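You operate a simulated robot arm through the tools that you are given. There is no shell and no other tool.

You run a simulated robot arm. Do the job below in one go: nothing can be reset, and whatever is moved stays where it is left.

Task
Clear the pump, cap its post and zero the counter.
Fine: bearing back in the DRY tray, orange cap on the post, knob to 1 ml, air switch at OPEN; no stroke of the lever.

It is judged by the outcome, as a careful person would: the job done as asked, and still so three seconds after it is handed in. It fails if anything else is knocked over, pushed out of place, dropped, spilled or broken. Lids that push on must go on centred and level and be pressed home; caps that screw on are set level and turned clockwise until they are tight.

Robot
A 6-joint arm with a two-finger gripper, fixed in place. Base frame: the origin is at the foot of the arm, x ahead of it, y to its left, z up. Units: m, degrees, N and s.
Its first joint turns from -166.0 to 166.0 degrees. Payload 2.45 kg.
The TCP is the grasp point between the finger pads, 0.02 m short of the fingertips. In the tool frame z runs along the fingers and y along their closing line. The gripper opens to 0.14 m. The gripper's body begins 0.168 m behind the TCP.
Orientation is that of the tool frame in the base frame, as a unit quaternion [w, x, y, z]. With the fingers straight down and closing along the base's y, the tool's x points along the base's -x, its y along +y and its z along -z.

Tools
- The arm moves only by the tool step_arm. Its arguments are lists of equal length, an entry for each row: "slide": the shift along the tool's x, y, z in m, a list of three; "rot": the turn, a rotation vector about the tool's x, y, z in degrees, a list of three; "jaw": the opening, from 0 (shut) to 1 (fully open). In form: {"slide": [[dx, dy, dz], ...], "rot": [[ax, ay, az], ...], "jaw": [jaw, ...]}. A call has 1 to 20 rows; each row shifts and turns the commanded pose from where the row before left it, along the tool's axes as they then stand. Rows are played at 5 a second. More than 0.05 m and 8.6 degrees between two rows, or a gripper value outside its range, and nothing of the call is played. Where a pose cannot be reached the arm comes as near as it can. A force on the tool above 50 N (or 10 N above the force at the start of the call, whichever is more), or a blocked arm, ends the call early, and 0.2 s more pass. Each finger travels about 0.045 m/s and halts on what it meets, pressing with about 35 N; the grip force reading is that of the motor and also rises with nothing between the fingers. The clock runs only during rows and for 0.2 s after the last one: add rows that do not move to give the fingers time. The reply holds the time, the measured pose of the TCP, the force on the tool along the base axes, the opening and the grip force, in the units named above and with some noise, with the torque about the TCP (base axes, N m) and any sound that the robot's microphone picked up.
- Cameras (640 x 400 px; columns grow to the right, rows downward): "scene" is fixed at [0.2188, -0.6485, 1.6428]; the picture's right is [0.61, -0.79, 0.00], its down [-0.51, -0.39, -0.76] and it looks along [0.60, 0.47, -0.64] (base axes); focal length 350 px, centre (320, 200). "wrist" rides on the gripper at [0.078, 0.011, -0.209] in the tool frame; the picture's right is [-0.14, 0.99, 0.00], its down [-0.92, -0.13, -0.37] and it looks along [-0.36, -0.05, 0.93] (tool axes); focal length 280 px, centre (320, 200). There is no depth. A picture from a camera that has moved, and an enlarged one, comes with that camera's place and axes in the base frame and with its lens.
- capture(camera): a new picture of that camera. The clock stands still meanwhile.
- enlarge(camera, box): a new picture of the part [left, top, right, bottom] of that camera's present view, enlarged. The clock stands still meanwhile.
- job_done(): hands the job in; it is judged then, once.

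Places have to be worked out from the pictures, the camera data and where the tool is seen. Open the gripper and draw the arm clear of the work before you hand the job in, unless the task says otherwise.

The tools are called after ">>>" as a command line: name --argument value ..., lists and objects as JSON in quotes. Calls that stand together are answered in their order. step_arm: Moves the arm, as the interface text tells. Its arguments: {"type":"object","properties":{"slide":{"type":"array","items":{"type":"array","items":{"type":"number"}}},"rot":{"type":"array","items":{"type":"array","items":{"type":"number"}}},"jaw":{"type":"array","items":{"type":"number"}}},"required":["slide","rot","jaw"]} The other tools are called the same way: capture (camera) takes a picture; enlarge (camera, box) takes an enlarged picture of a part of a camera's view; job_done () hands the job in.

At the start:

```text
clock: 0.0
tcp_pos: [0.6221, -0.1487, 1.3545]
tool_rot: [0.0, 0.0, 1.0, 0.0]
contact_force: [0.6, -0.4, -0.1]
ft_torque: [-0.01, -0.01, 0.01]
gripper_width: 0.14
grip_force: 0.1
```

scene: 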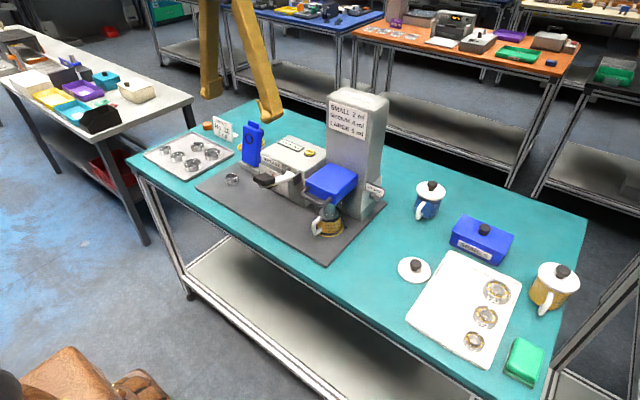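
wrist: 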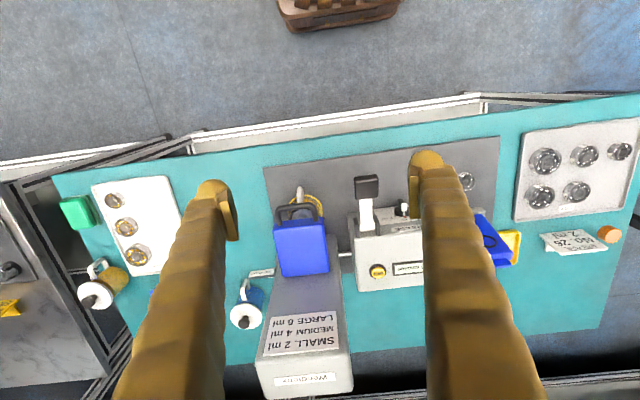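

I start by looking closely at the scene before moving anything.

>>> enlarge --camera "scene" --box '[190, 80, 400, 270]'

>>> enlarge --camera "scene" --box '[130, 100, 270, 200]'

>>> enlarge --camera "wrist" --box '[240, 80, 540, 400]'

>>> enlarge --camera "wrist" --box '[480, 100, 640, 280]'

>>> enlarge --camera "scene" --box '[380, 160, 600, 390]'

```text
2.11 times, centred on (295, 175) of scene
camera zoom: at [0.2188, -0.6485, 1.6428], right [0.61, -0.79, 0.0], down [-0.51, -0.39, -0.76], along [0.6, 0.47, -0.64], focal length 738 px, centre (373, 253)
```

zoom: 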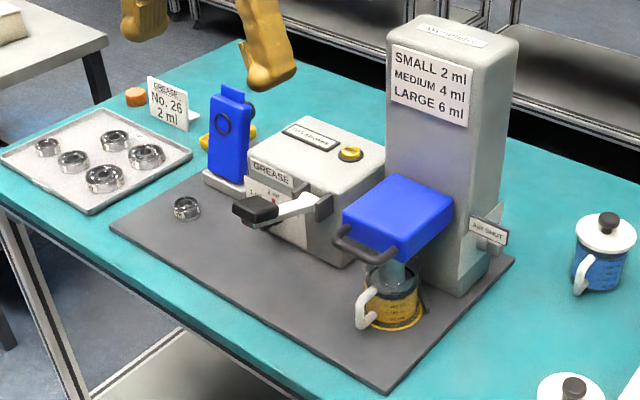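

```text
4.00 times, centred on (200, 150) of scene
camera zoom: at [0.2188, -0.6485, 1.6428], right [0.61, -0.79, 0.0], down [-0.51, -0.39, -0.76], along [0.6, 0.47, -0.64], focal length 1402 px, centre (800, 400)
```

zoom: 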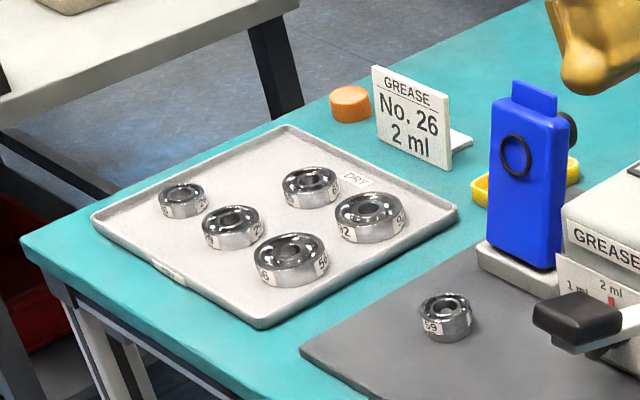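

```text
1.25 times, centred on (390, 240) of wrist
camera zoom: at [0.544, -0.1377, 1.562], right [0.14, 0.99, 0.0], down [0.92, -0.13, 0.37], along [0.36, -0.05, -0.93], focal length 350 px, centre (232, 150)
```

zoom: 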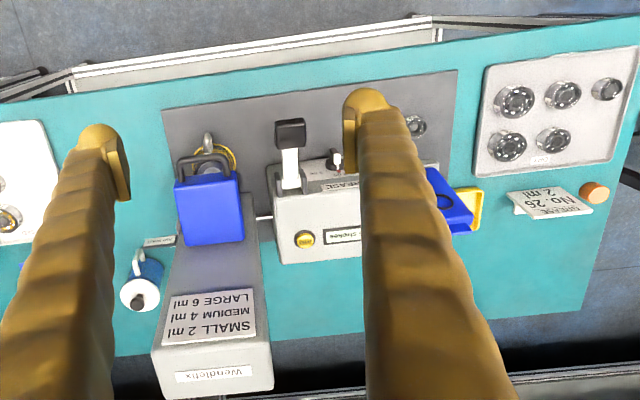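

```text
2.22 times, centred on (560, 190) of wrist
camera zoom: at [0.544, -0.1377, 1.562], right [0.14, 0.99, 0.0], down [0.92, -0.13, 0.37], along [0.36, -0.05, -0.93], focal length 623 px, centre (-213, 222)
```

zoom: 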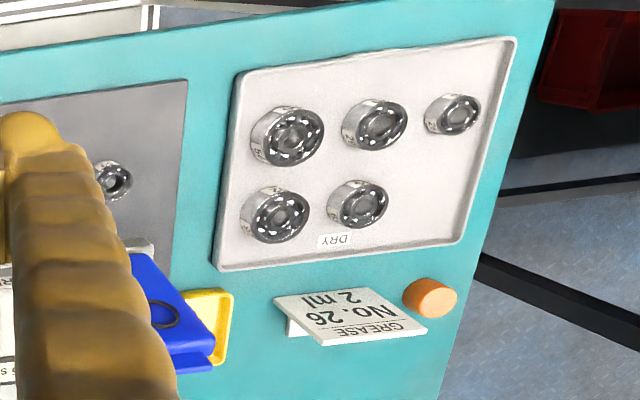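

```text
1.74 times, centred on (490, 275) of scene
camera zoom: at [0.2188, -0.6485, 1.6428], right [0.61, -0.79, 0.0], down [-0.51, -0.39, -0.76], along [0.6, 0.47, -0.64], focal length 609 px, centre (24, 70)
```

zoom: 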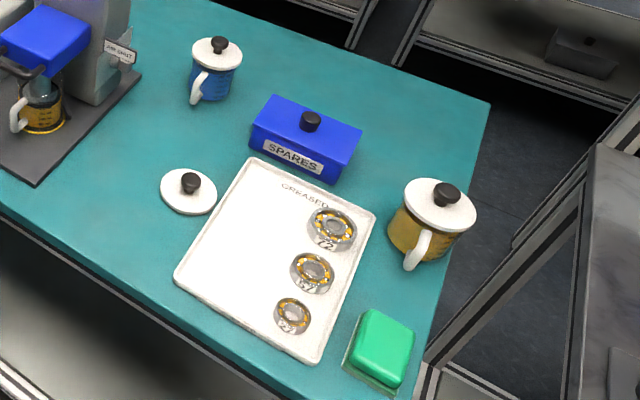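

Now enlarge the pump front, counter, and air switch further.

>>> enlarge --camera "scene" --box '[245, 130, 325, 210]'

>>> enlarge --camera "scene" --box '[330, 160, 400, 220]'

>>> enlarge --camera "wrist" --box '[330, 160, 430, 300]'

>>> enlarge --camera "scene" --box '[195, 110, 245, 150]'

```text
5.00 times, centred on (285, 170) of scene
camera zoom: at [0.2188, -0.6485, 1.6428], right [0.61, -0.79, 0.0], down [-0.51, -0.39, -0.76], along [0.6, 0.47, -0.64], focal length 1752 px, centre (495, 350)
```

zoom: 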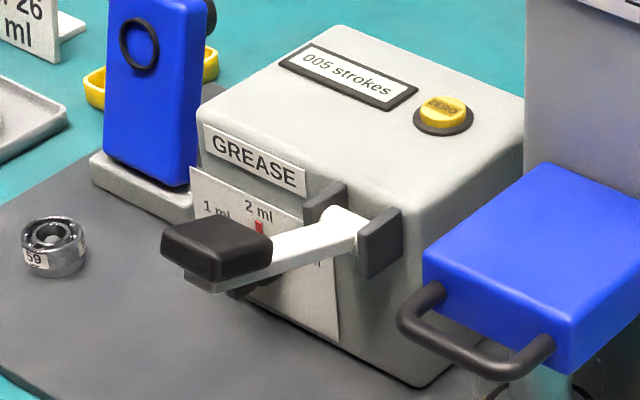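

```text
6.67 times, centred on (365, 190) of scene
camera zoom: at [0.2188, -0.6485, 1.6428], right [0.61, -0.79, 0.0], down [-0.51, -0.39, -0.76], along [0.6, 0.47, -0.64], focal length 2336 px, centre (20, 267)
```

zoom: 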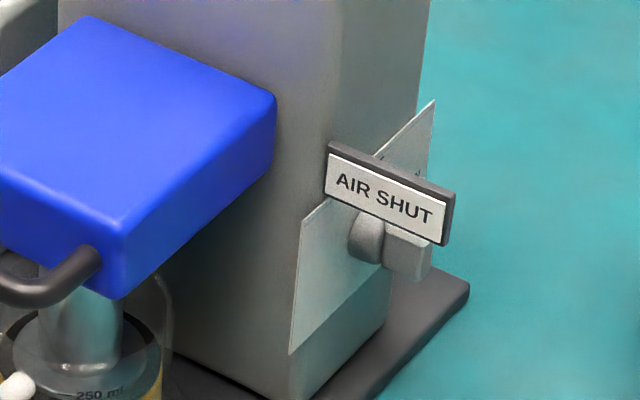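

```text
2.86 times, centred on (380, 230) of wrist
camera zoom: at [0.544, -0.1377, 1.562], right [0.14, 0.99, 0.0], down [0.92, -0.13, 0.37], along [0.36, -0.05, -0.93], focal length 801 px, centre (149, 114)
```

zoom: 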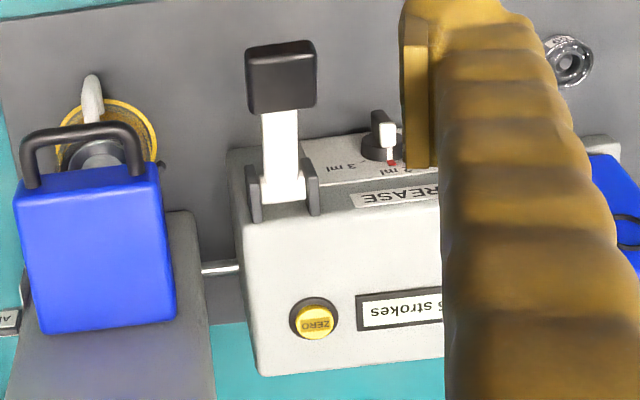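

```text
10.00 times, centred on (220, 130) of scene
camera zoom: at [0.2188, -0.6485, 1.6428], right [0.61, -0.79, 0.0], down [-0.51, -0.39, -0.76], along [0.6, 0.47, -0.64], focal length 3504 px, centre (1320, 900)
```

zoom: 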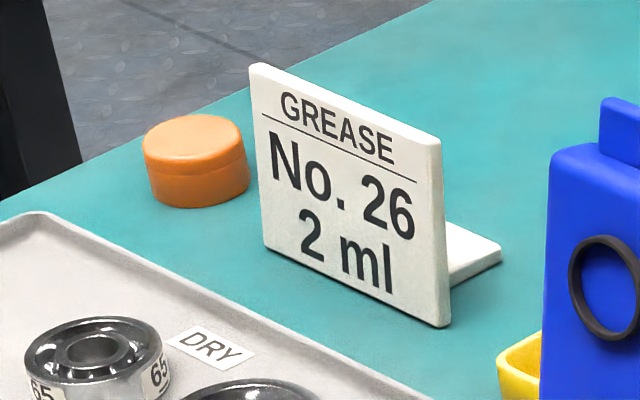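

The counter shows 005 with a yellow ZERO button, the knob is at 2 ml, the air switch reads SHUT. I move the wrist camera above the bearing at the pump plate (about x 0.79, y 0.18) to look.

>>> step_arm --slide '[[-0.009, 0.0375, 0.023], [-0.009, 0.0375, 0.023], [-0.009, 0.0375, 0.023], [-0.009, 0.0375, 0.023], [-0.009, 0.0375, 0.023], [-0.009, 0.0375, 0.023], [-0.009, 0.0375, 0.023], [-0.009, 0.0375, 0.023], [-0.009, 0.0375, 0.023], [0, 0, 0], [0, 0, 0]]' --rot '[[0, 0, 0], [0, 0, 0], [0, 0, 0], [0, 0, 0], [0, 0, 0], [0, 0, 0], [0, 0, 0], [0, 0, 0], [0, 0, 0], [0, 0, 0], [0, 0, 0]]' --jaw '[1, 1, 1, 1, 1, 1, 1, 1, 1, 1, 1]'

>>> capture --camera "wrist"

>>> capture --camera "scene"

```text
clock: 2.4
tcp_pos: [0.7038, 0.1855, 1.1488]
tool_rot: [0.0, 0.001, 1.0, 0.001]
contact_force: [-0.8, 0.7, 0.8]
ft_torque: [0.04, -0.01, -0.01]
gripper_width: 0.1403
grip_force: 0.0
```

```text
taken
camera wrist: at [0.625, 0.197, 1.3571], right [0.14, 0.99, 0.0], down [0.92, -0.13, 0.37], along [0.36, -0.05, -0.93], focal length 280 px, centre (320, 200)
```

wrist: 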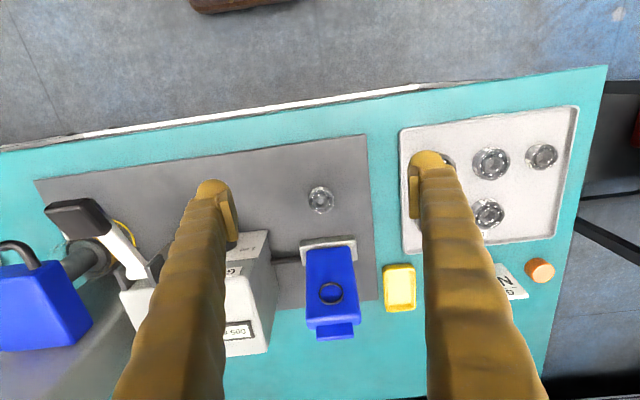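

```text
taken
```

scene: 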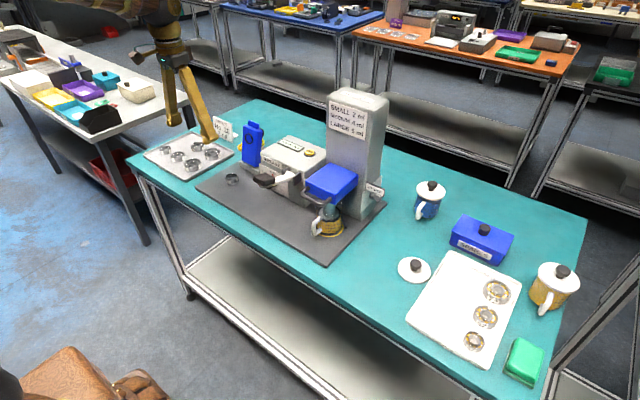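

I enlarge the bearing station and tray.

>>> enlarge --camera "wrist" --box '[270, 150, 370, 250]'

>>> enlarge --camera "wrist" --box '[390, 90, 590, 310]'

>>> enlarge --camera "wrist" --box '[280, 170, 400, 360]'

```text
4.00 times, centred on (320, 200) of wrist
camera zoom: at [0.625, 0.197, 1.3571], right [0.14, 0.99, 0.0], down [0.92, -0.13, 0.37], along [0.36, -0.05, -0.93], focal length 1122 px, centre (320, 200)
```

zoom: 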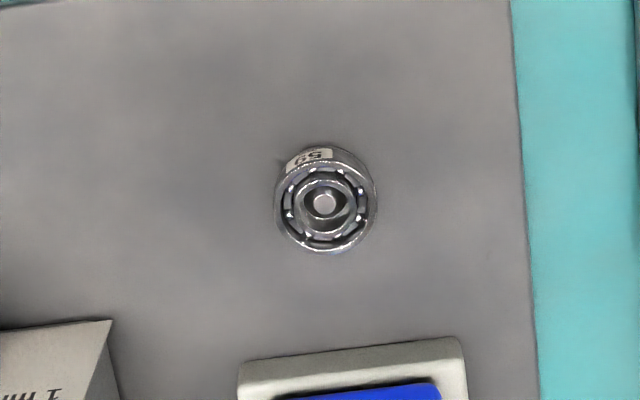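

```text
1.82 times, centred on (490, 200) of wrist
camera zoom: at [0.625, 0.197, 1.3571], right [0.14, 0.99, 0.0], down [0.92, -0.13, 0.37], along [0.36, -0.05, -0.93], focal length 510 px, centre (11, 200)
```

zoom: 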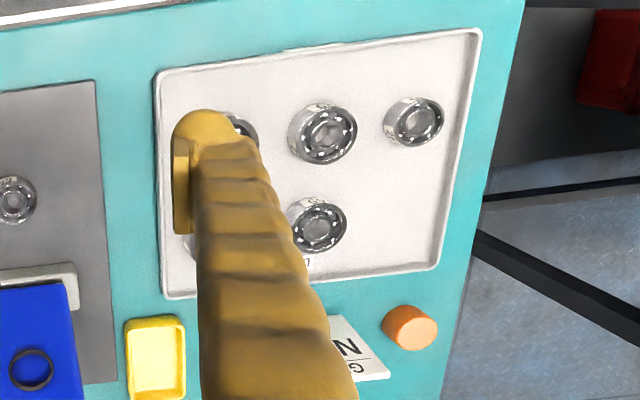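

```text
2.11 times, centred on (340, 265) of wrist
camera zoom: at [0.625, 0.197, 1.3571], right [0.14, 0.99, 0.0], down [0.92, -0.13, 0.37], along [0.36, -0.05, -0.93], focal length 590 px, centre (278, 63)
```

zoom: 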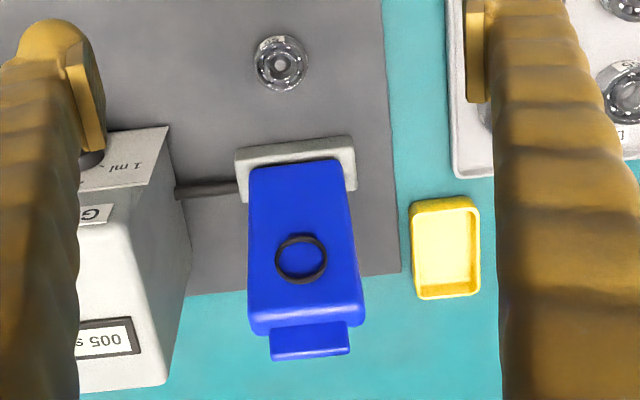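

The bearing (OD about 42 mm) sits on a small pin at about (0.792, 0.176, 0.927). I lower over it for a closer look.

>>> step_arm --slide '[[-0.0222, -0.0024, 0.03], [-0.0222, -0.0024, 0.03], [-0.0222, -0.0024, 0.03], [-0.0222, -0.0024, 0.03], [0, 0, 0.025], [0, 0, 0], [0, 0, 0]]' --rot '[[0, 0, 0], [0, 0, 0], [0, 0, 0], [0, 0, 0], [0, 0, 0], [0, 0, 0], [0, 0, 0]]' --jaw '[1, 1, 1, 1, 1, 1, 1]'

>>> capture --camera "wrist"

>>> enlarge --camera "wrist" --box '[260, 150, 380, 250]'

>>> enlarge --camera "scene" --box '[140, 110, 280, 200]'

```text
clock: 4.0
tcp_pos: [0.7907, 0.1755, 1.0002]
tool_rot: [0.0, 0.0, 1.0, 0.001]
contact_force: [-0.5, 0.2, -1.0]
ft_torque: [-0.04, -0.01, 0.02]
gripper_width: 0.1401
grip_force: 0.1
```

```text
taken
camera wrist: at [0.7122, 0.1883, 1.2085], right [0.14, 0.99, 0.0], down [0.92, -0.13, 0.37], along [0.36, -0.05, -0.93], focal length 280 px, centre (320, 200)
```

wrist: 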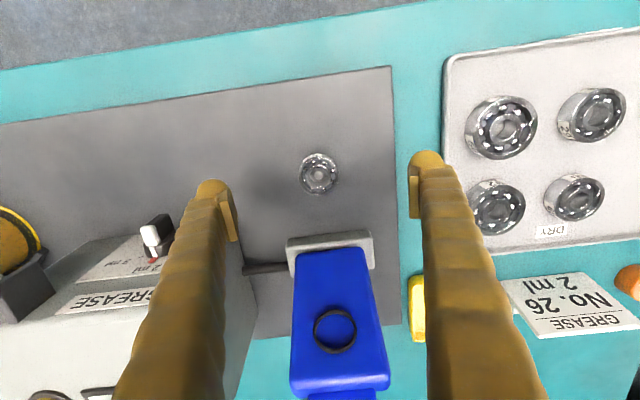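

```text
4.00 times, centred on (320, 200) of wrist
camera zoom: at [0.7122, 0.1883, 1.2085], right [0.14, 0.99, 0.0], down [0.92, -0.13, 0.37], along [0.36, -0.05, -0.93], focal length 1122 px, centre (320, 200)
```

zoom: 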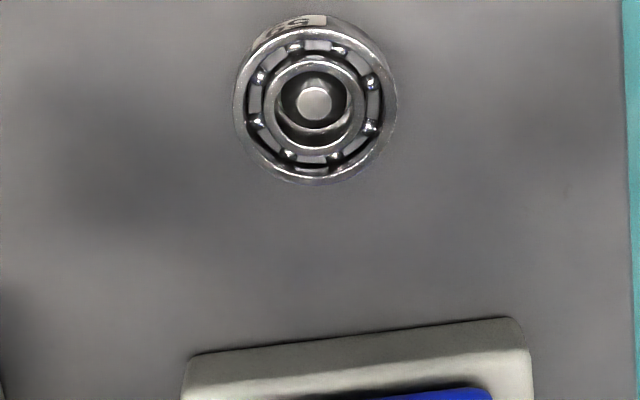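

```text
4.44 times, centred on (210, 155) of scene
camera zoom: at [0.2188, -0.6485, 1.6428], right [0.61, -0.79, 0.0], down [-0.51, -0.39, -0.76], along [0.6, 0.47, -0.64], focal length 1557 px, centre (809, 400)
```

zoom: 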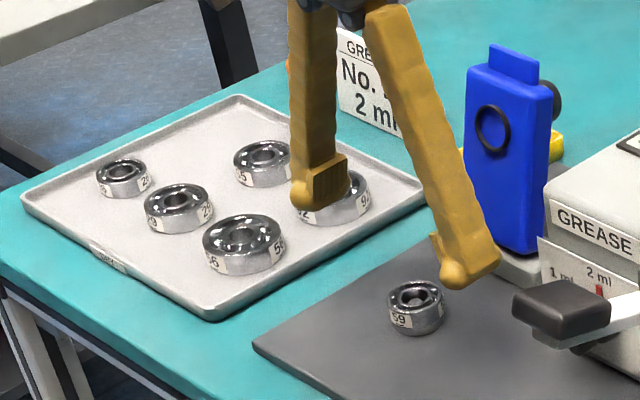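

Bearing centre refined to about (0.795, 0.176), top near z 0.925. I descend with open fingers to z≈0.938 and check the tip height.

>>> step_arm --slide '[[-0.0022, 0, 0.025], [-0.0021, 0, 0.025], [0, 0, 0.012], [0, 0, 0]]' --rot '[[0, 0, 0], [0, 0, 0], [0, 0, 0], [0, 0, 0]]' --jaw '[1, 1, 0.6, 0.6]'

>>> enlarge --camera "scene" --box '[190, 140, 270, 200]'

>>> enlarge --camera "wrist" --box '[220, 100, 420, 250]'

```text
clock: 5.0
tcp_pos: [0.7955, 0.1759, 0.9415]
tool_rot: [0.0, 0.0, 1.0, 0.0]
contact_force: [0.5, -0.5, -0.9]
ft_torque: [-0.03, 0.0, -0.01]
gripper_width: 0.0874
grip_force: 0.1
```

```text
6.67 times, centred on (230, 170) of scene
camera zoom: at [0.2188, -0.6485, 1.6428], right [0.61, -0.79, 0.0], down [-0.51, -0.39, -0.76], along [0.6, 0.47, -0.64], focal length 2336 px, centre (920, 400)
```

zoom: 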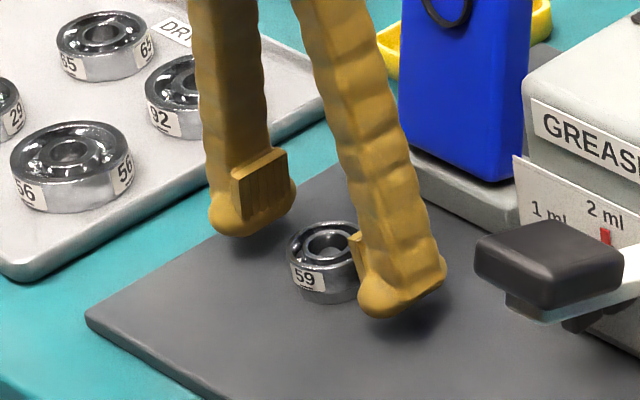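

```text
2.67 times, centred on (320, 175) of wrist
camera zoom: at [0.7175, 0.1887, 1.1493], right [0.14, 0.99, 0.0], down [0.92, -0.13, 0.37], along [0.36, -0.05, -0.93], focal length 748 px, centre (320, 267)
```

zoom: 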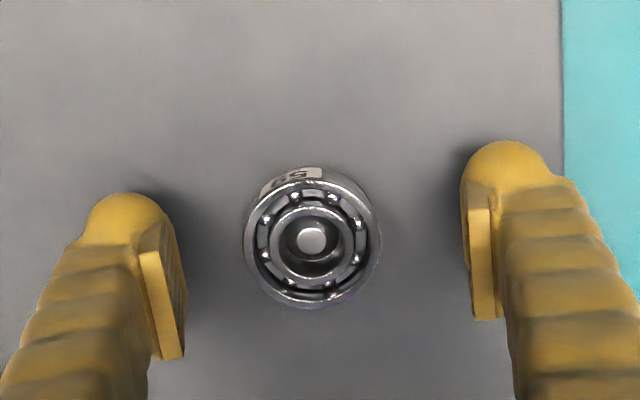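

Clear of the bearing and centred; tips appear some way above the plate. Lower 8 mm more and check.

>>> step_arm --slide '[[0, 0, 0.004], [0, 0, 0.004], [0, 0, 0], [0, 0, 0]]' --rot '[[0, 0, 0], [0, 0, 0], [0, 0, 0], [0, 0, 0]]' --jaw '[0.6, 0.6, 0.6, 0.6]'

>>> enlarge --camera "scene" --box '[190, 140, 270, 200]'

```text
clock: 6.0
tcp_pos: [0.7965, 0.1781, 0.9314]
tool_rot: [0.0, 0.0, 1.0, 0.0]
contact_force: [0.3, 0.5, 0.1]
ft_torque: [0.0, -0.01, 0.03]
gripper_width: 0.0842
grip_force: 0.1
```

```text
6.67 times, centred on (230, 170) of scene
camera zoom: at [0.2188, -0.6485, 1.6428], right [0.61, -0.79, 0.0], down [-0.51, -0.39, -0.76], along [0.6, 0.47, -0.64], focal length 2336 px, centre (920, 400)
```

zoom: 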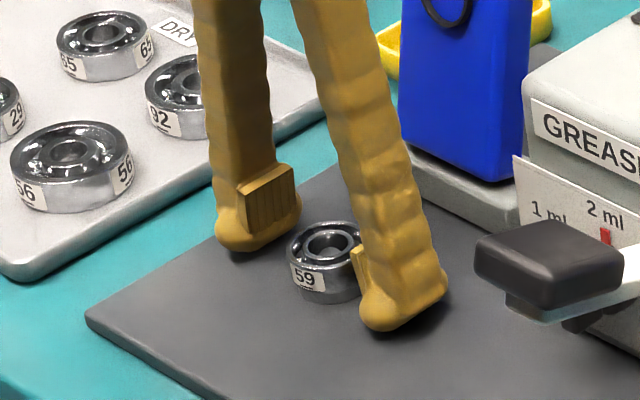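

Tips still a bit above the plate; continue down in small steps watching force.

>>> step_arm --slide '[[0, 0, 0.002], [0, 0, 0.002], [0, 0, 0], [0, 0, 0]]' --rot '[[0, 0, 0], [0, 0, 0], [0, 0, 0], [0, 0, 0]]' --jaw '[0.6, 0.6, 0.6, 0.6]'

>>> enlarge --camera "scene" --box '[210, 150, 260, 190]'

```text
clock: 7.2
tcp_pos: [0.7963, 0.1787, 0.9297]
tool_rot: [0.001, 0.0, 1.0, 0.0]
contact_force: [-3.8, -3.4, 9.4]
ft_torque: [0.05, 0.1, 0.06]
gripper_width: 0.0842
grip_force: 0.0
stopped in row 4: the force on the tool passed its limit at 51 N (the readings are from after the stop); the commanded pose is now the measured one
```

```text
10.00 times, centred on (235, 170) of scene
camera zoom: at [0.2188, -0.6485, 1.6428], right [0.61, -0.79, 0.0], down [-0.51, -0.39, -0.76], along [0.6, 0.47, -0.64], focal length 3504 px, centre (1170, 500)
```

zoom: 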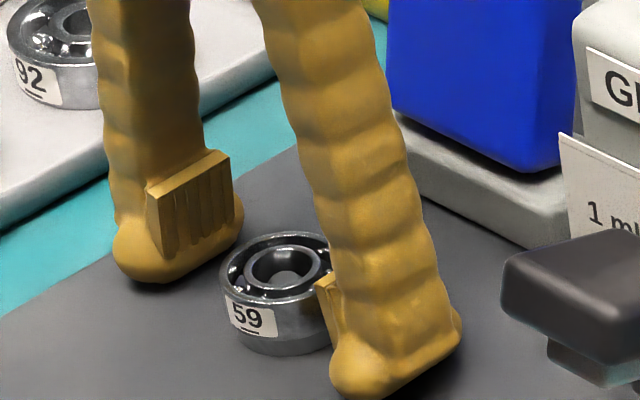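

Contact with the plate at TCP z≈0.9297, so the plate is at about z 0.9095. I back off 2 mm and check centring from the wrist.

>>> step_arm --slide '[[0, 0, -0.002], [0, 0, 0]]' --rot '[[0, 0, 0], [0, 0, 0]]' --jaw '[0.6, 0.6]'

>>> enlarge --camera "wrist" --box '[220, 100, 420, 250]'

```text
clock: 7.8
tcp_pos: [0.7964, 0.1763, 0.9308]
tool_rot: [0.002, 0.0, 1.0, 0.0]
contact_force: [0.5, -0.1, 0.0]
ft_torque: [-0.02, 0.01, 0.01]
gripper_width: 0.0843
grip_force: 0.1
```

```text
2.67 times, centred on (320, 175) of wrist
camera zoom: at [0.7177, 0.1888, 1.1392], right [0.14, 0.99, 0.0], down [0.92, -0.13, 0.37], along [0.37, -0.05, -0.93], focal length 748 px, centre (320, 267)
```

zoom: 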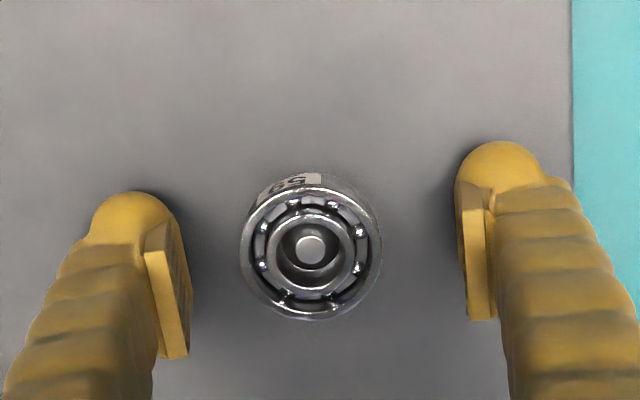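

Centred within a millimetre or two. Close on the bearing.

>>> step_arm --slide '[[0, 0, 0], [0, 0, 0], [0, 0, 0], [0, 0, 0], [0, 0, 0], [0, 0, 0]]' --rot '[[0, 0, 0], [0, 0, 0], [0, 0, 0], [0, 0, 0], [0, 0, 0], [0, 0, 0]]' --jaw '[0.2, 0.2, 0.2, 0.2, 0.2, 0.2]'

>>> enlarge --camera "wrist" --box '[220, 100, 420, 250]'

```text
clock: 9.2
tcp_pos: [0.796, 0.1774, 0.9321]
tool_rot: [0.002, -0.001, 1.0, 0.0]
contact_force: [0.4, -26.0, 19.3]
ft_torque: [-0.18, 0.05, 0.02]
gripper_width: 0.0402
grip_force: 35.3
```

```text
2.67 times, centred on (320, 175) of wrist
camera zoom: at [0.7177, 0.188, 1.1398], right [0.14, 0.99, 0.0], down [0.92, -0.13, 0.37], along [0.37, -0.05, -0.93], focal length 748 px, centre (320, 267)
```

zoom: 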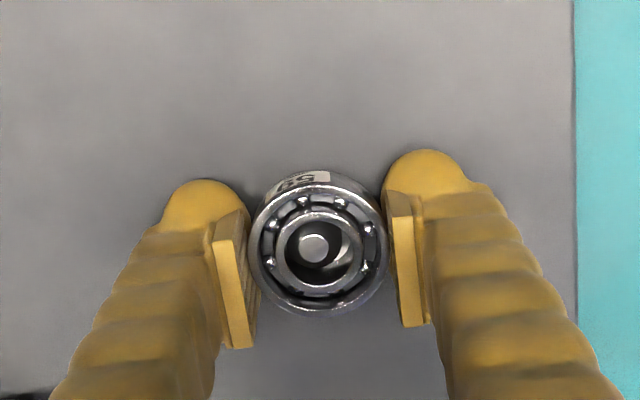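

Gripped at 40 mm width, but a sideways force shows the post is bearing on it; shift 1.5 mm toward −y to relax before lifting.

>>> step_arm --slide '[[0, -0.0008, 0], [0, -0.0007, 0], [0, 0, 0]]' --rot '[[0, 0, 0], [0, 0, 0], [0, 0, 0]]' --jaw '[0.2, 0.2, 0.2]'

```text
clock: 10.0
tcp_pos: [0.7957, 0.1768, 0.9315]
tool_rot: [0.002, -0.001, 1.0, 0.001]
contact_force: [-6.2, -22.1, 39.1]
ft_torque: [-0.32, 0.27, -0.11]
gripper_width: 0.04
grip_force: 35.2
```

Vertical force is also building, so ease upward 1 mm and further −y.

>>> step_arm --slide '[[0, -0.0005, -0.001], [0, -0.0005, -0.001], [0, 0, 0]]' --rot '[[0, 0, 0], [0, 0, 0], [0, 0, 0]]' --jaw '[0.2, 0.2, 0.2]'

>>> enlarge --camera "wrist" --box '[220, 100, 420, 250]'

```text
clock: 10.8
tcp_pos: [0.7961, 0.175, 0.933]
tool_rot: [0.001, 0.0, 1.0, 0.0]
contact_force: [0.1, 4.0, 10.0]
ft_torque: [0.03, 0.03, -0.01]
gripper_width: 0.0398
grip_force: 35.3
```

```text
2.67 times, centred on (320, 175) of wrist
camera zoom: at [0.7179, 0.1869, 1.1399], right [0.14, 0.99, 0.0], down [0.92, -0.13, 0.37], along [0.37, -0.05, -0.93], focal length 748 px, centre (320, 267)
```

zoom: 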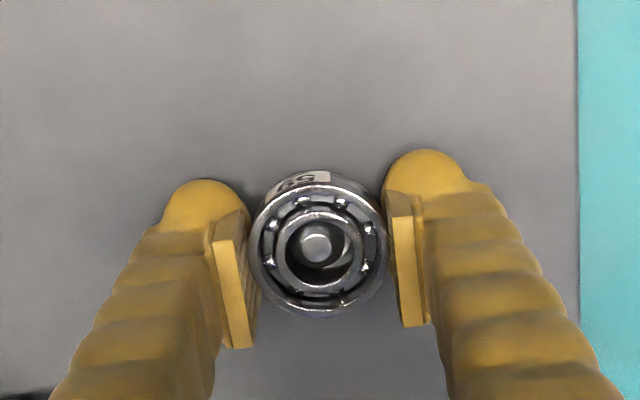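

Forces have relaxed. Lift slowly straight up.

>>> step_arm --slide '[[0, 0, -0.004], [0, 0, -0.006], [0, 0, -0.01], [0, 0, -0.02], [0, 0, -0.03], [0, 0, -0.03], [0, 0, 0]]' --rot '[[0, 0, 0], [0, 0, 0], [0, 0, 0], [0, 0, 0], [0, 0, 0], [0, 0, 0], [0, 0, 0]]' --jaw '[0.2, 0.2, 0.2, 0.2, 0.2, 0.2, 0.2]'

>>> capture --camera "wrist"

>>> enlarge --camera "wrist" --box '[270, 100, 390, 200]'

>>> enlarge --camera "scene" --box '[190, 120, 290, 200]'

```text
clock: 12.4
tcp_pos: [0.7955, 0.174, 1.0368]
tool_rot: [0.001, 0.0, 1.0, 0.0]
contact_force: [0.1, -0.2, -1.0]
ft_torque: [0.01, -0.02, -0.06]
gripper_width: 0.0403
grip_force: 34.7
```

```text
taken
camera wrist: at [0.7164, 0.1855, 1.2432], right [0.14, 0.99, 0.0], down [0.92, -0.13, 0.37], along [0.37, -0.05, -0.93], focal length 280 px, centre (320, 200)
```

wrist: 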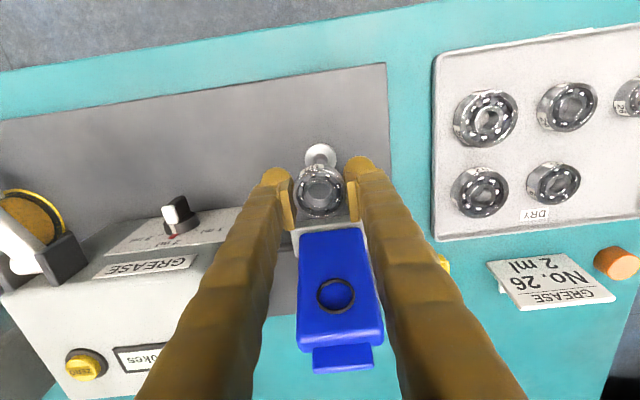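

```text
4.00 times, centred on (330, 150) of wrist
camera zoom: at [0.7164, 0.1855, 1.2432], right [0.14, 0.99, 0.0], down [0.92, -0.13, 0.37], along [0.37, -0.05, -0.93], focal length 1122 px, centre (280, 400)
```

zoom: 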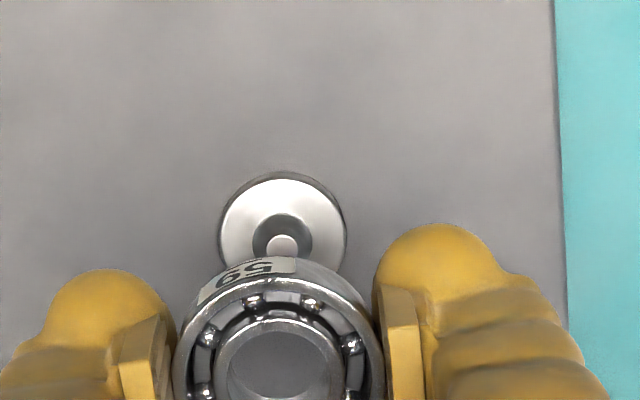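

```text
5.00 times, centred on (240, 160) of scene
camera zoom: at [0.2188, -0.6485, 1.6428], right [0.61, -0.79, 0.0], down [-0.51, -0.39, -0.76], along [0.6, 0.47, -0.64], focal length 1752 px, centre (720, 400)
```

zoom: 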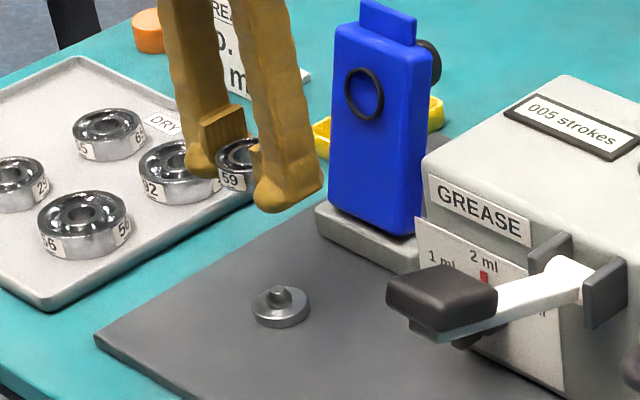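

The bearing is off and held level; the post is a ~38 mm disc with a nipple at about (0.795, 0.176). The DRY tray has a free place at about x 0.825, y 0.515; I carry the bearing above it.

>>> step_arm --slide '[[0, 0.045, 0], [0, 0.045, 0], [0, 0.045, 0], [0, 0.045, 0], [-0.0074, 0.0403, 0], [-0.0074, 0.0403, 0], [-0.0074, 0.0403, 0], [-0.0074, 0.0403, 0], [0, 0, 0], [0, 0, 0]]' --rot '[[0, 0, 0], [0, 0, 0], [0, 0, 0], [0, 0, 0], [0, 0, 0], [0, 0, 0], [0, 0, 0], [0, 0, 0], [0, 0, 0], [0, 0, 0]]' --jaw '[0.2, 0.2, 0.2, 0.2, 0.2, 0.2, 0.2, 0.2, 0.2, 0.2]'

>>> capture --camera "wrist"

>>> enlarge --camera "scene" --box '[130, 90, 270, 200]'

```text
clock: 14.6
tcp_pos: [0.8241, 0.5166, 1.0364]
tool_rot: [0.001, 0.0, 1.0, -0.001]
contact_force: [0.2, 0.2, -1.1]
ft_torque: [-0.01, 0.01, -0.02]
gripper_width: 0.0401
grip_force: 34.9
```

```text
taken
camera wrist: at [0.7457, 0.5278, 1.2432], right [0.14, 0.99, 0.0], down [0.92, -0.13, 0.37], along [0.37, -0.05, -0.93], focal length 280 px, centre (320, 200)
```

wrist: 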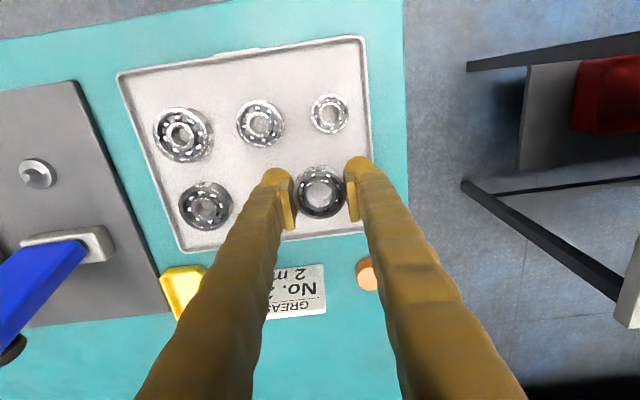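

```text
3.64 times, centred on (200, 145) of scene
camera zoom: at [0.2188, -0.6485, 1.6428], right [0.61, -0.79, 0.0], down [-0.51, -0.39, -0.76], along [0.6, 0.47, -0.64], focal length 1274 px, centre (756, 400)
```

zoom: 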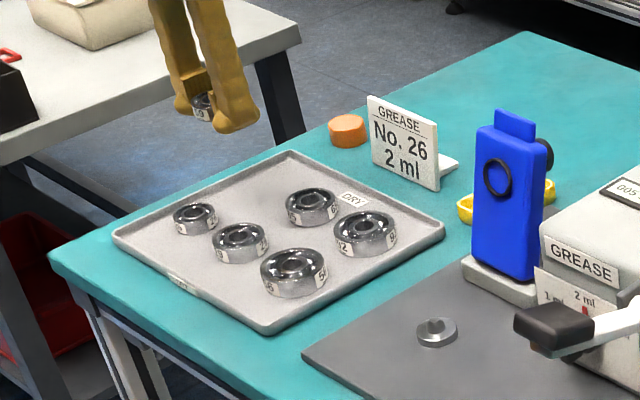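

Refining from this wrist view, neighbours are at about (0.772, 0.536) and (0.859, 0.458), so I set down at about (0.818, 0.521). Shift and descend to z 0.945 first.

>>> step_arm --slide '[[0.006, 0.0045, 0], [0, 0, 0.03], [0, 0, 0.03], [0, 0, 0.02], [0, 0, 0.01], [0, 0, 0], [0, 0, 0]]' --rot '[[0, 0, 0], [0, 0, 0], [0, 0, 0], [0, 0, 0], [0, 0, 0], [0, 0, 0], [0, 0, 0]]' --jaw '[0.2, 0.2, 0.2, 0.2, 0.2, 0.2, 0.2]'

>>> enlarge --camera "wrist" --box '[200, 60, 440, 260]'

>>> enlarge --camera "scene" --box '[150, 110, 240, 180]'

```text
clock: 16.2
tcp_pos: [0.8198, 0.5235, 0.9437]
tool_rot: [0.001, 0.0, 1.0, 0.0]
contact_force: [0.9, 0.9, -0.9]
ft_torque: [-0.02, -0.02, -0.01]
gripper_width: 0.0404
grip_force: 34.9
```

```text
2.00 times, centred on (320, 160) of wrist
camera zoom: at [0.7405, 0.5339, 1.1514], right [0.14, 0.99, 0.0], down [0.92, -0.13, 0.37], along [0.37, -0.05, -0.93], focal length 561 px, centre (320, 280)
```

zoom: 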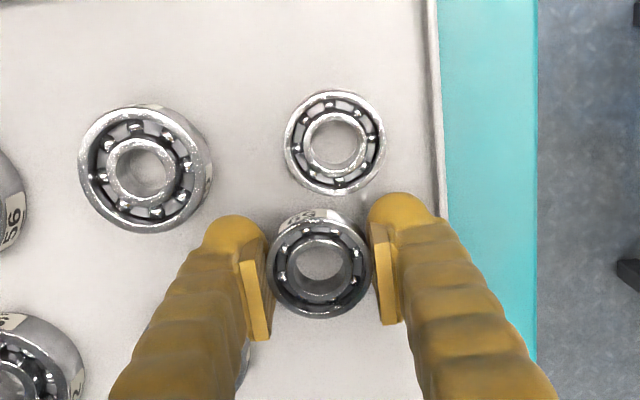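

```text
5.71 times, centred on (195, 145) of scene
camera zoom: at [0.2188, -0.6485, 1.6428], right [0.61, -0.79, 0.0], down [-0.51, -0.39, -0.76], along [0.6, 0.47, -0.64], focal length 2002 px, centre (1034, 514)
```

zoom: 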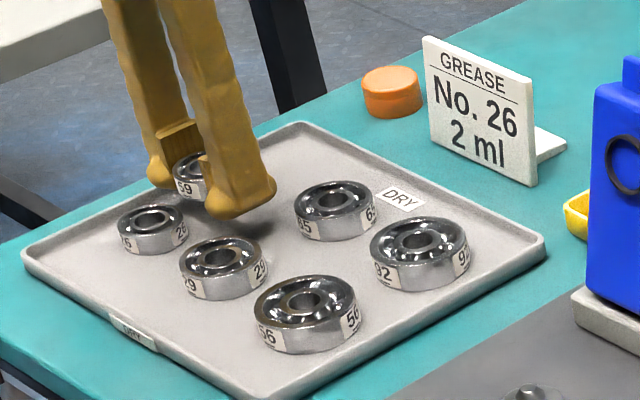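

Gaps look good (about 4 mm to the neighbour at the front). Lower gently to the tray floor in small steps.

>>> step_arm --slide '[[0, 0, 0.005], [0, 0, 0.004], [0, 0, 0.002], [0, 0, 0.001], [0, 0, 0]]' --rot '[[0, 0, 0], [0, 0, 0], [0, 0, 0], [0, 0, 0], [0, 0, 0]]' --jaw '[0.2, 0.2, 0.2, 0.2, 0.2]'

>>> enlarge --camera "scene" --box '[150, 110, 240, 180]'

```text
clock: 17.4
tcp_pos: [0.8202, 0.5223, 0.9307]
tool_rot: [0.002, 0.0, 1.0, 0.0]
contact_force: [0.4, 0.5, -0.6]
ft_torque: [-0.02, 0.0, -0.01]
gripper_width: 0.0399
grip_force: 35.1
```

```text
5.71 times, centred on (195, 145) of scene
camera zoom: at [0.2188, -0.6485, 1.6428], right [0.61, -0.79, 0.0], down [-0.51, -0.39, -0.76], along [0.6, 0.47, -0.64], focal length 2002 px, centre (1034, 514)
```

zoom: 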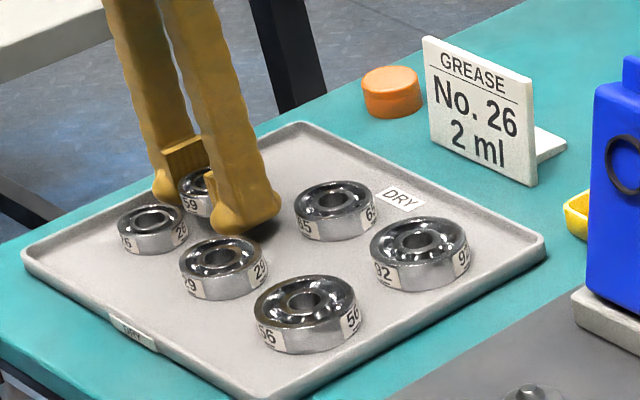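

No contact yet; continue down in 1.5 mm steps.

>>> step_arm --slide '[[0, 0, 0.0015], [0, 0, 0.0015], [0, 0, 0.001], [0, 0, 0]]' --rot '[[0, 0, 0], [0, 0, 0], [0, 0, 0], [0, 0, 0]]' --jaw '[0.2, 0.2, 0.2, 0.2]'

```text
clock: 18.4
tcp_pos: [0.8207, 0.5198, 0.9257]
tool_rot: [0.001, 0.001, 1.0, 0.0]
contact_force: [-0.2, -0.2, -0.3]
ft_torque: [-0.02, 0.01, 0.01]
gripper_width: 0.0403
grip_force: 35.3
```

Still free; a little lower.

>>> step_arm --slide '[[0, 0, 0.001], [0, 0, 0.001], [0, 0, 0], [0, 0, 0]]' --rot '[[0, 0, 0], [0, 0, 0], [0, 0, 0], [0, 0, 0]]' --jaw '[0.2, 0.2, 0.2, 0.2]'

>>> enlarge --camera "scene" --box '[165, 120, 215, 160]'

```text
clock: 19.4
tcp_pos: [0.8204, 0.5217, 0.9258]
tool_rot: [0.002, 0.0, 1.0, 0.001]
contact_force: [-2.4, -3.7, 10.1]
ft_torque: [-0.06, 0.12, -0.01]
gripper_width: 0.0399
grip_force: 34.9
```

```text
10.00 times, centred on (190, 140) of scene
camera zoom: at [0.2188, -0.6485, 1.6428], right [0.61, -0.79, 0.0], down [-0.51, -0.39, -0.76], along [0.6, 0.47, -0.64], focal length 3504 px, centre (1620, 800)
```

zoom: 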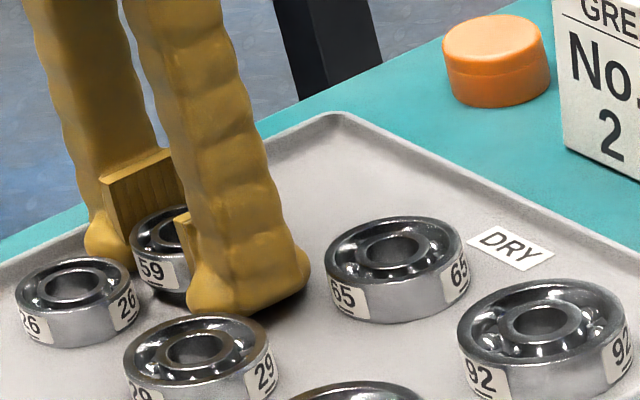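

Light contact (10 N): the bearing is at the tray floor. Open the jaws slightly to about 50 mm.

>>> step_arm --slide '[[0, 0, 0], [0, 0, 0], [0, 0, 0]]' --rot '[[0, 0, 0], [0, 0, 0], [0, 0, 0]]' --jaw '[0.35, 0.35, 0.35]'

>>> enlarge --camera "wrist" --box '[200, 60, 440, 260]'

>>> enlarge --camera "scene" --box '[165, 120, 215, 160]'

```text
clock: 20.2
tcp_pos: [0.8213, 0.522, 0.9259]
tool_rot: [0.001, 0.001, 1.0, 0.0]
contact_force: [1.4, 10.6, 13.6]
ft_torque: [-0.03, -0.02, -0.06]
gripper_width: 0.0456
grip_force: 0.0
```

```text
2.00 times, centred on (320, 160) of wrist
camera zoom: at [0.7416, 0.5331, 1.133], right [0.14, 0.99, 0.0], down [0.92, -0.13, 0.37], along [0.37, -0.05, -0.93], focal length 561 px, centre (320, 280)
```

zoom: 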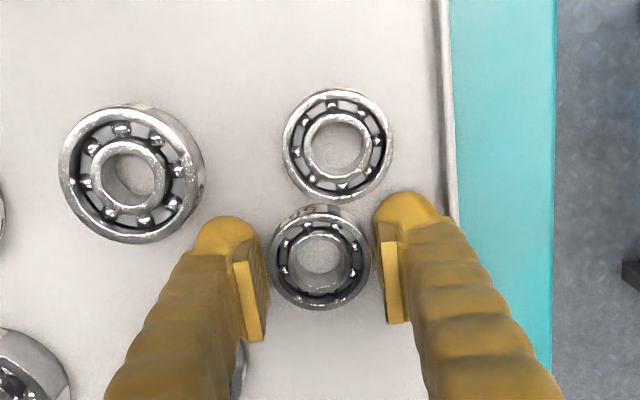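

```text
10.00 times, centred on (190, 140) of scene
camera zoom: at [0.2188, -0.6485, 1.6428], right [0.61, -0.79, 0.0], down [-0.51, -0.39, -0.76], along [0.6, 0.47, -0.64], focal length 3504 px, centre (1620, 800)
```

zoom: 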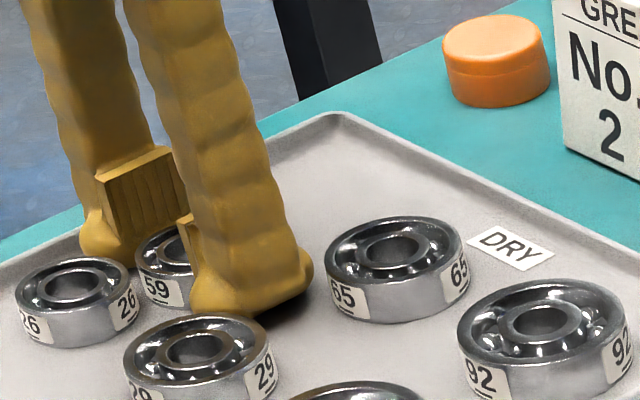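

Released and seated. Rise straight up slowly.

>>> step_arm --slide '[[0, 0, -0.003], [0, 0, -0.003], [0, 0, -0.015], [0, 0, -0.03], [0, 0, -0.04], [0, 0, -0.04], [0, 0, -0.04], [0, 0, 0]]' --rot '[[0, 0, 0], [0, 0, 0], [0, 0, 0], [0, 0, 0], [0, 0, 0], [0, 0, 0], [0, 0, 0], [0, 0, 0]]' --jaw '[0.35, 0.36, 0.37, 0.37, 0.5, 0.6, 0.6, 0.6]'

>>> capture --camera "wrist"

>>> enlarge --camera "scene" --box '[130, 90, 270, 200]'

```text
clock: 22.0
tcp_pos: [0.8186, 0.5217, 1.0975]
tool_rot: [0.001, -0.001, 1.0, 0.0]
contact_force: [0.6, -0.3, -0.4]
ft_torque: [0.02, -0.01, 0.02]
gripper_width: 0.0841
grip_force: 0.1
```

```text
taken
camera wrist: at [0.7403, 0.5324, 1.3067], right [0.14, 0.99, 0.0], down [0.92, -0.13, 0.37], along [0.37, -0.05, -0.93], focal length 280 px, centre (320, 200)
```

wrist: 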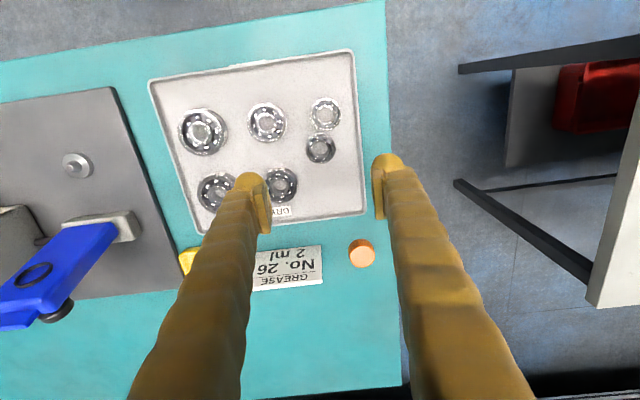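

```text
3.64 times, centred on (200, 145) of scene
camera zoom: at [0.2188, -0.6485, 1.6428], right [0.61, -0.79, 0.0], down [-0.51, -0.39, -0.76], along [0.6, 0.47, -0.64], focal length 1274 px, centre (756, 400)
```

zoom: 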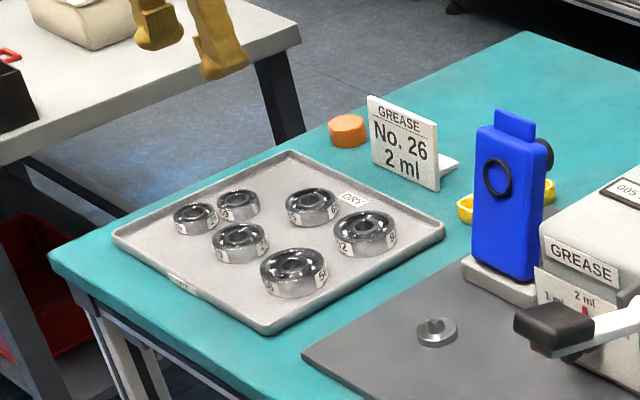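

Bearing 59 stands flat in the DRY tray. The orange cap is at about (0.995, 0.56), beyond vertical reach, so I'll tilt the tool outward (about base y) by 40° and look from there.

>>> step_arm --slide '[[0, 0, 0], [0, 0, 0], [0, 0, 0], [0, 0, 0], [0, 0, 0], [0, 0, 0]]' --rot '[[0, -8, 0], [0, -8, 0], [0, -8, 0], [0, -8, 0], [0, -8, 0], [0, 0, 0]]' --jaw '[0.6, 0.6, 0.6, 0.6, 0.6, 0.6]'

>>> capture --camera "wrist"

```text
clock: 23.4
tcp_pos: [0.8199, 0.5206, 1.0977]
tool_rot: [0.344, -0.001, 0.939, 0.0]
contact_force: [0.3, 0.2, 0.6]
ft_torque: [0.01, 0.0, -0.04]
gripper_width: 0.084
grip_force: 0.1
```

```text
taken
camera wrist: at [0.6251, 0.5325, 1.2053], right [0.11, 0.99, 0.09], down [0.47, -0.13, 0.88], along [0.88, -0.05, -0.47], focal length 280 px, centre (320, 200)
```

wrist: 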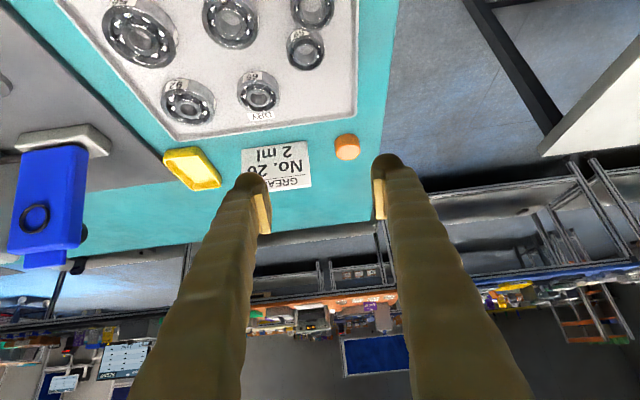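

The cap shows at (347,147), consistent with about (0.998, 0.564). Enlarge for a finer fix.

>>> enlarge --camera "wrist" --box '[230, 110, 390, 210]'

>>> enlarge --camera "scene" --box '[195, 110, 245, 150]'

```text
4.00 times, centred on (310, 160) of wrist
camera zoom: at [0.6251, 0.5325, 1.2053], right [0.11, 0.99, 0.09], down [0.47, -0.13, 0.88], along [0.88, -0.05, -0.47], focal length 1122 px, centre (360, 360)
```

zoom: 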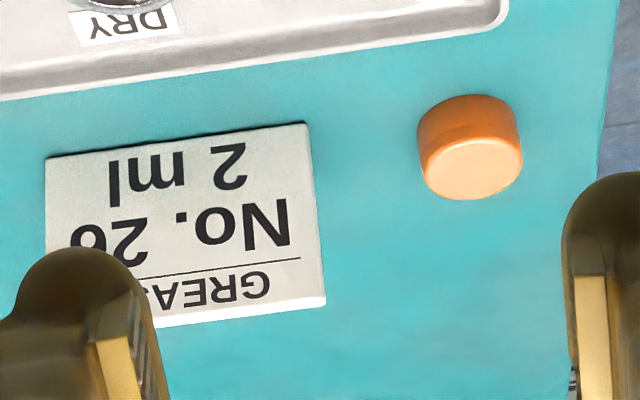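

```text
10.00 times, centred on (220, 130) of scene
camera zoom: at [0.2188, -0.6485, 1.6428], right [0.61, -0.79, 0.0], down [-0.51, -0.39, -0.76], along [0.6, 0.47, -0.64], focal length 3504 px, centre (1320, 900)
```

zoom: 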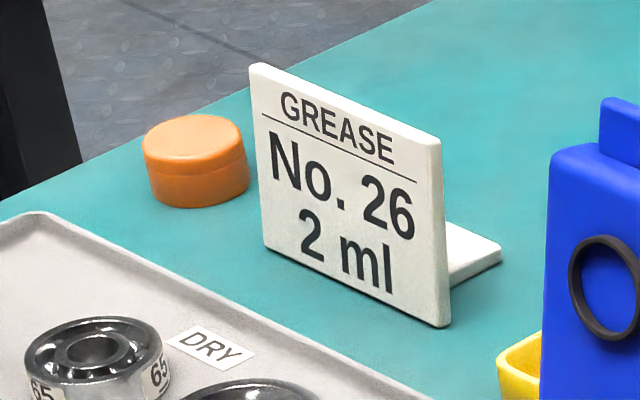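

Cap centre ≈ (1.000, 0.565), top z≈0.922, sign edge at y≈0.501. I set a 60 mm opening and move over the cap at z≈1.02 to test reach with the 40° tilt.

>>> step_arm --slide '[[0, 0.0222, 0], [0, 0.0222, 0], [-0.0174, 0, 0.035], [-0.0174, 0, 0.035], [-0.0174, 0, 0.035], [-0.0174, 0, 0.035], [-0.0174, 0, 0.035], [0, 0, 0], [0, 0, 0]]' --rot '[[0, 0, 0], [0, 0, 0], [0, 0, 0], [0, 0, 0], [0, 0, 0], [0, 0, 0], [0, 0, 0], [0, 0, 0], [0, 0, 0]]' --jaw '[0.43, 0.43, 0.43, 0.43, 0.43, 0.43, 0.43, 0.43, 0.43]'

>>> capture --camera "wrist"

>>> enlarge --camera "scene" --box '[170, 80, 270, 160]'

```text
clock: 25.4
tcp_pos: [0.9989, 0.5652, 1.0176]
tool_rot: [0.343, 0.0, 0.939, 0.0]
contact_force: [-0.1, 0.4, -0.8]
ft_torque: [-0.02, 0.02, 0.03]
gripper_width: 0.0601
grip_force: 0.1
```

```text
taken
camera wrist: at [0.8046, 0.5761, 1.1257], right [0.11, 0.99, 0.09], down [0.47, -0.13, 0.88], along [0.88, -0.05, -0.48], focal length 280 px, centre (320, 200)
```

wrist: 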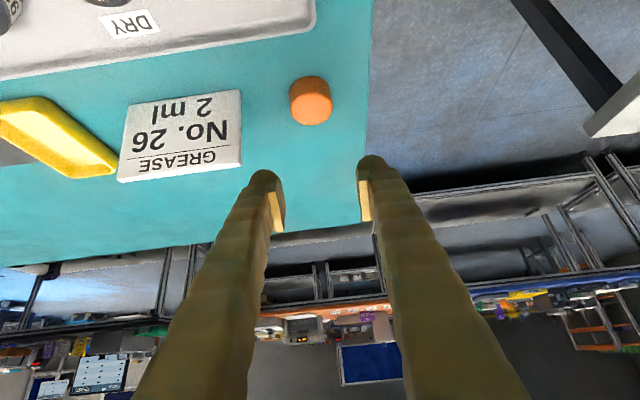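

```text
5.00 times, centred on (220, 120) of scene
camera zoom: at [0.2188, -0.6485, 1.6428], right [0.61, -0.79, 0.0], down [-0.51, -0.39, -0.76], along [0.6, 0.47, -0.64], focal length 1752 px, centre (820, 600)
```

zoom: 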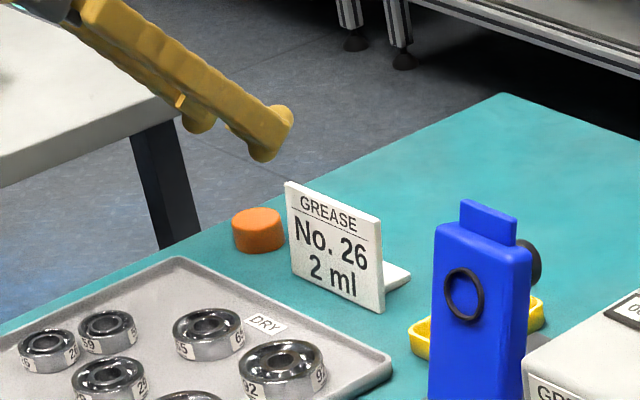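

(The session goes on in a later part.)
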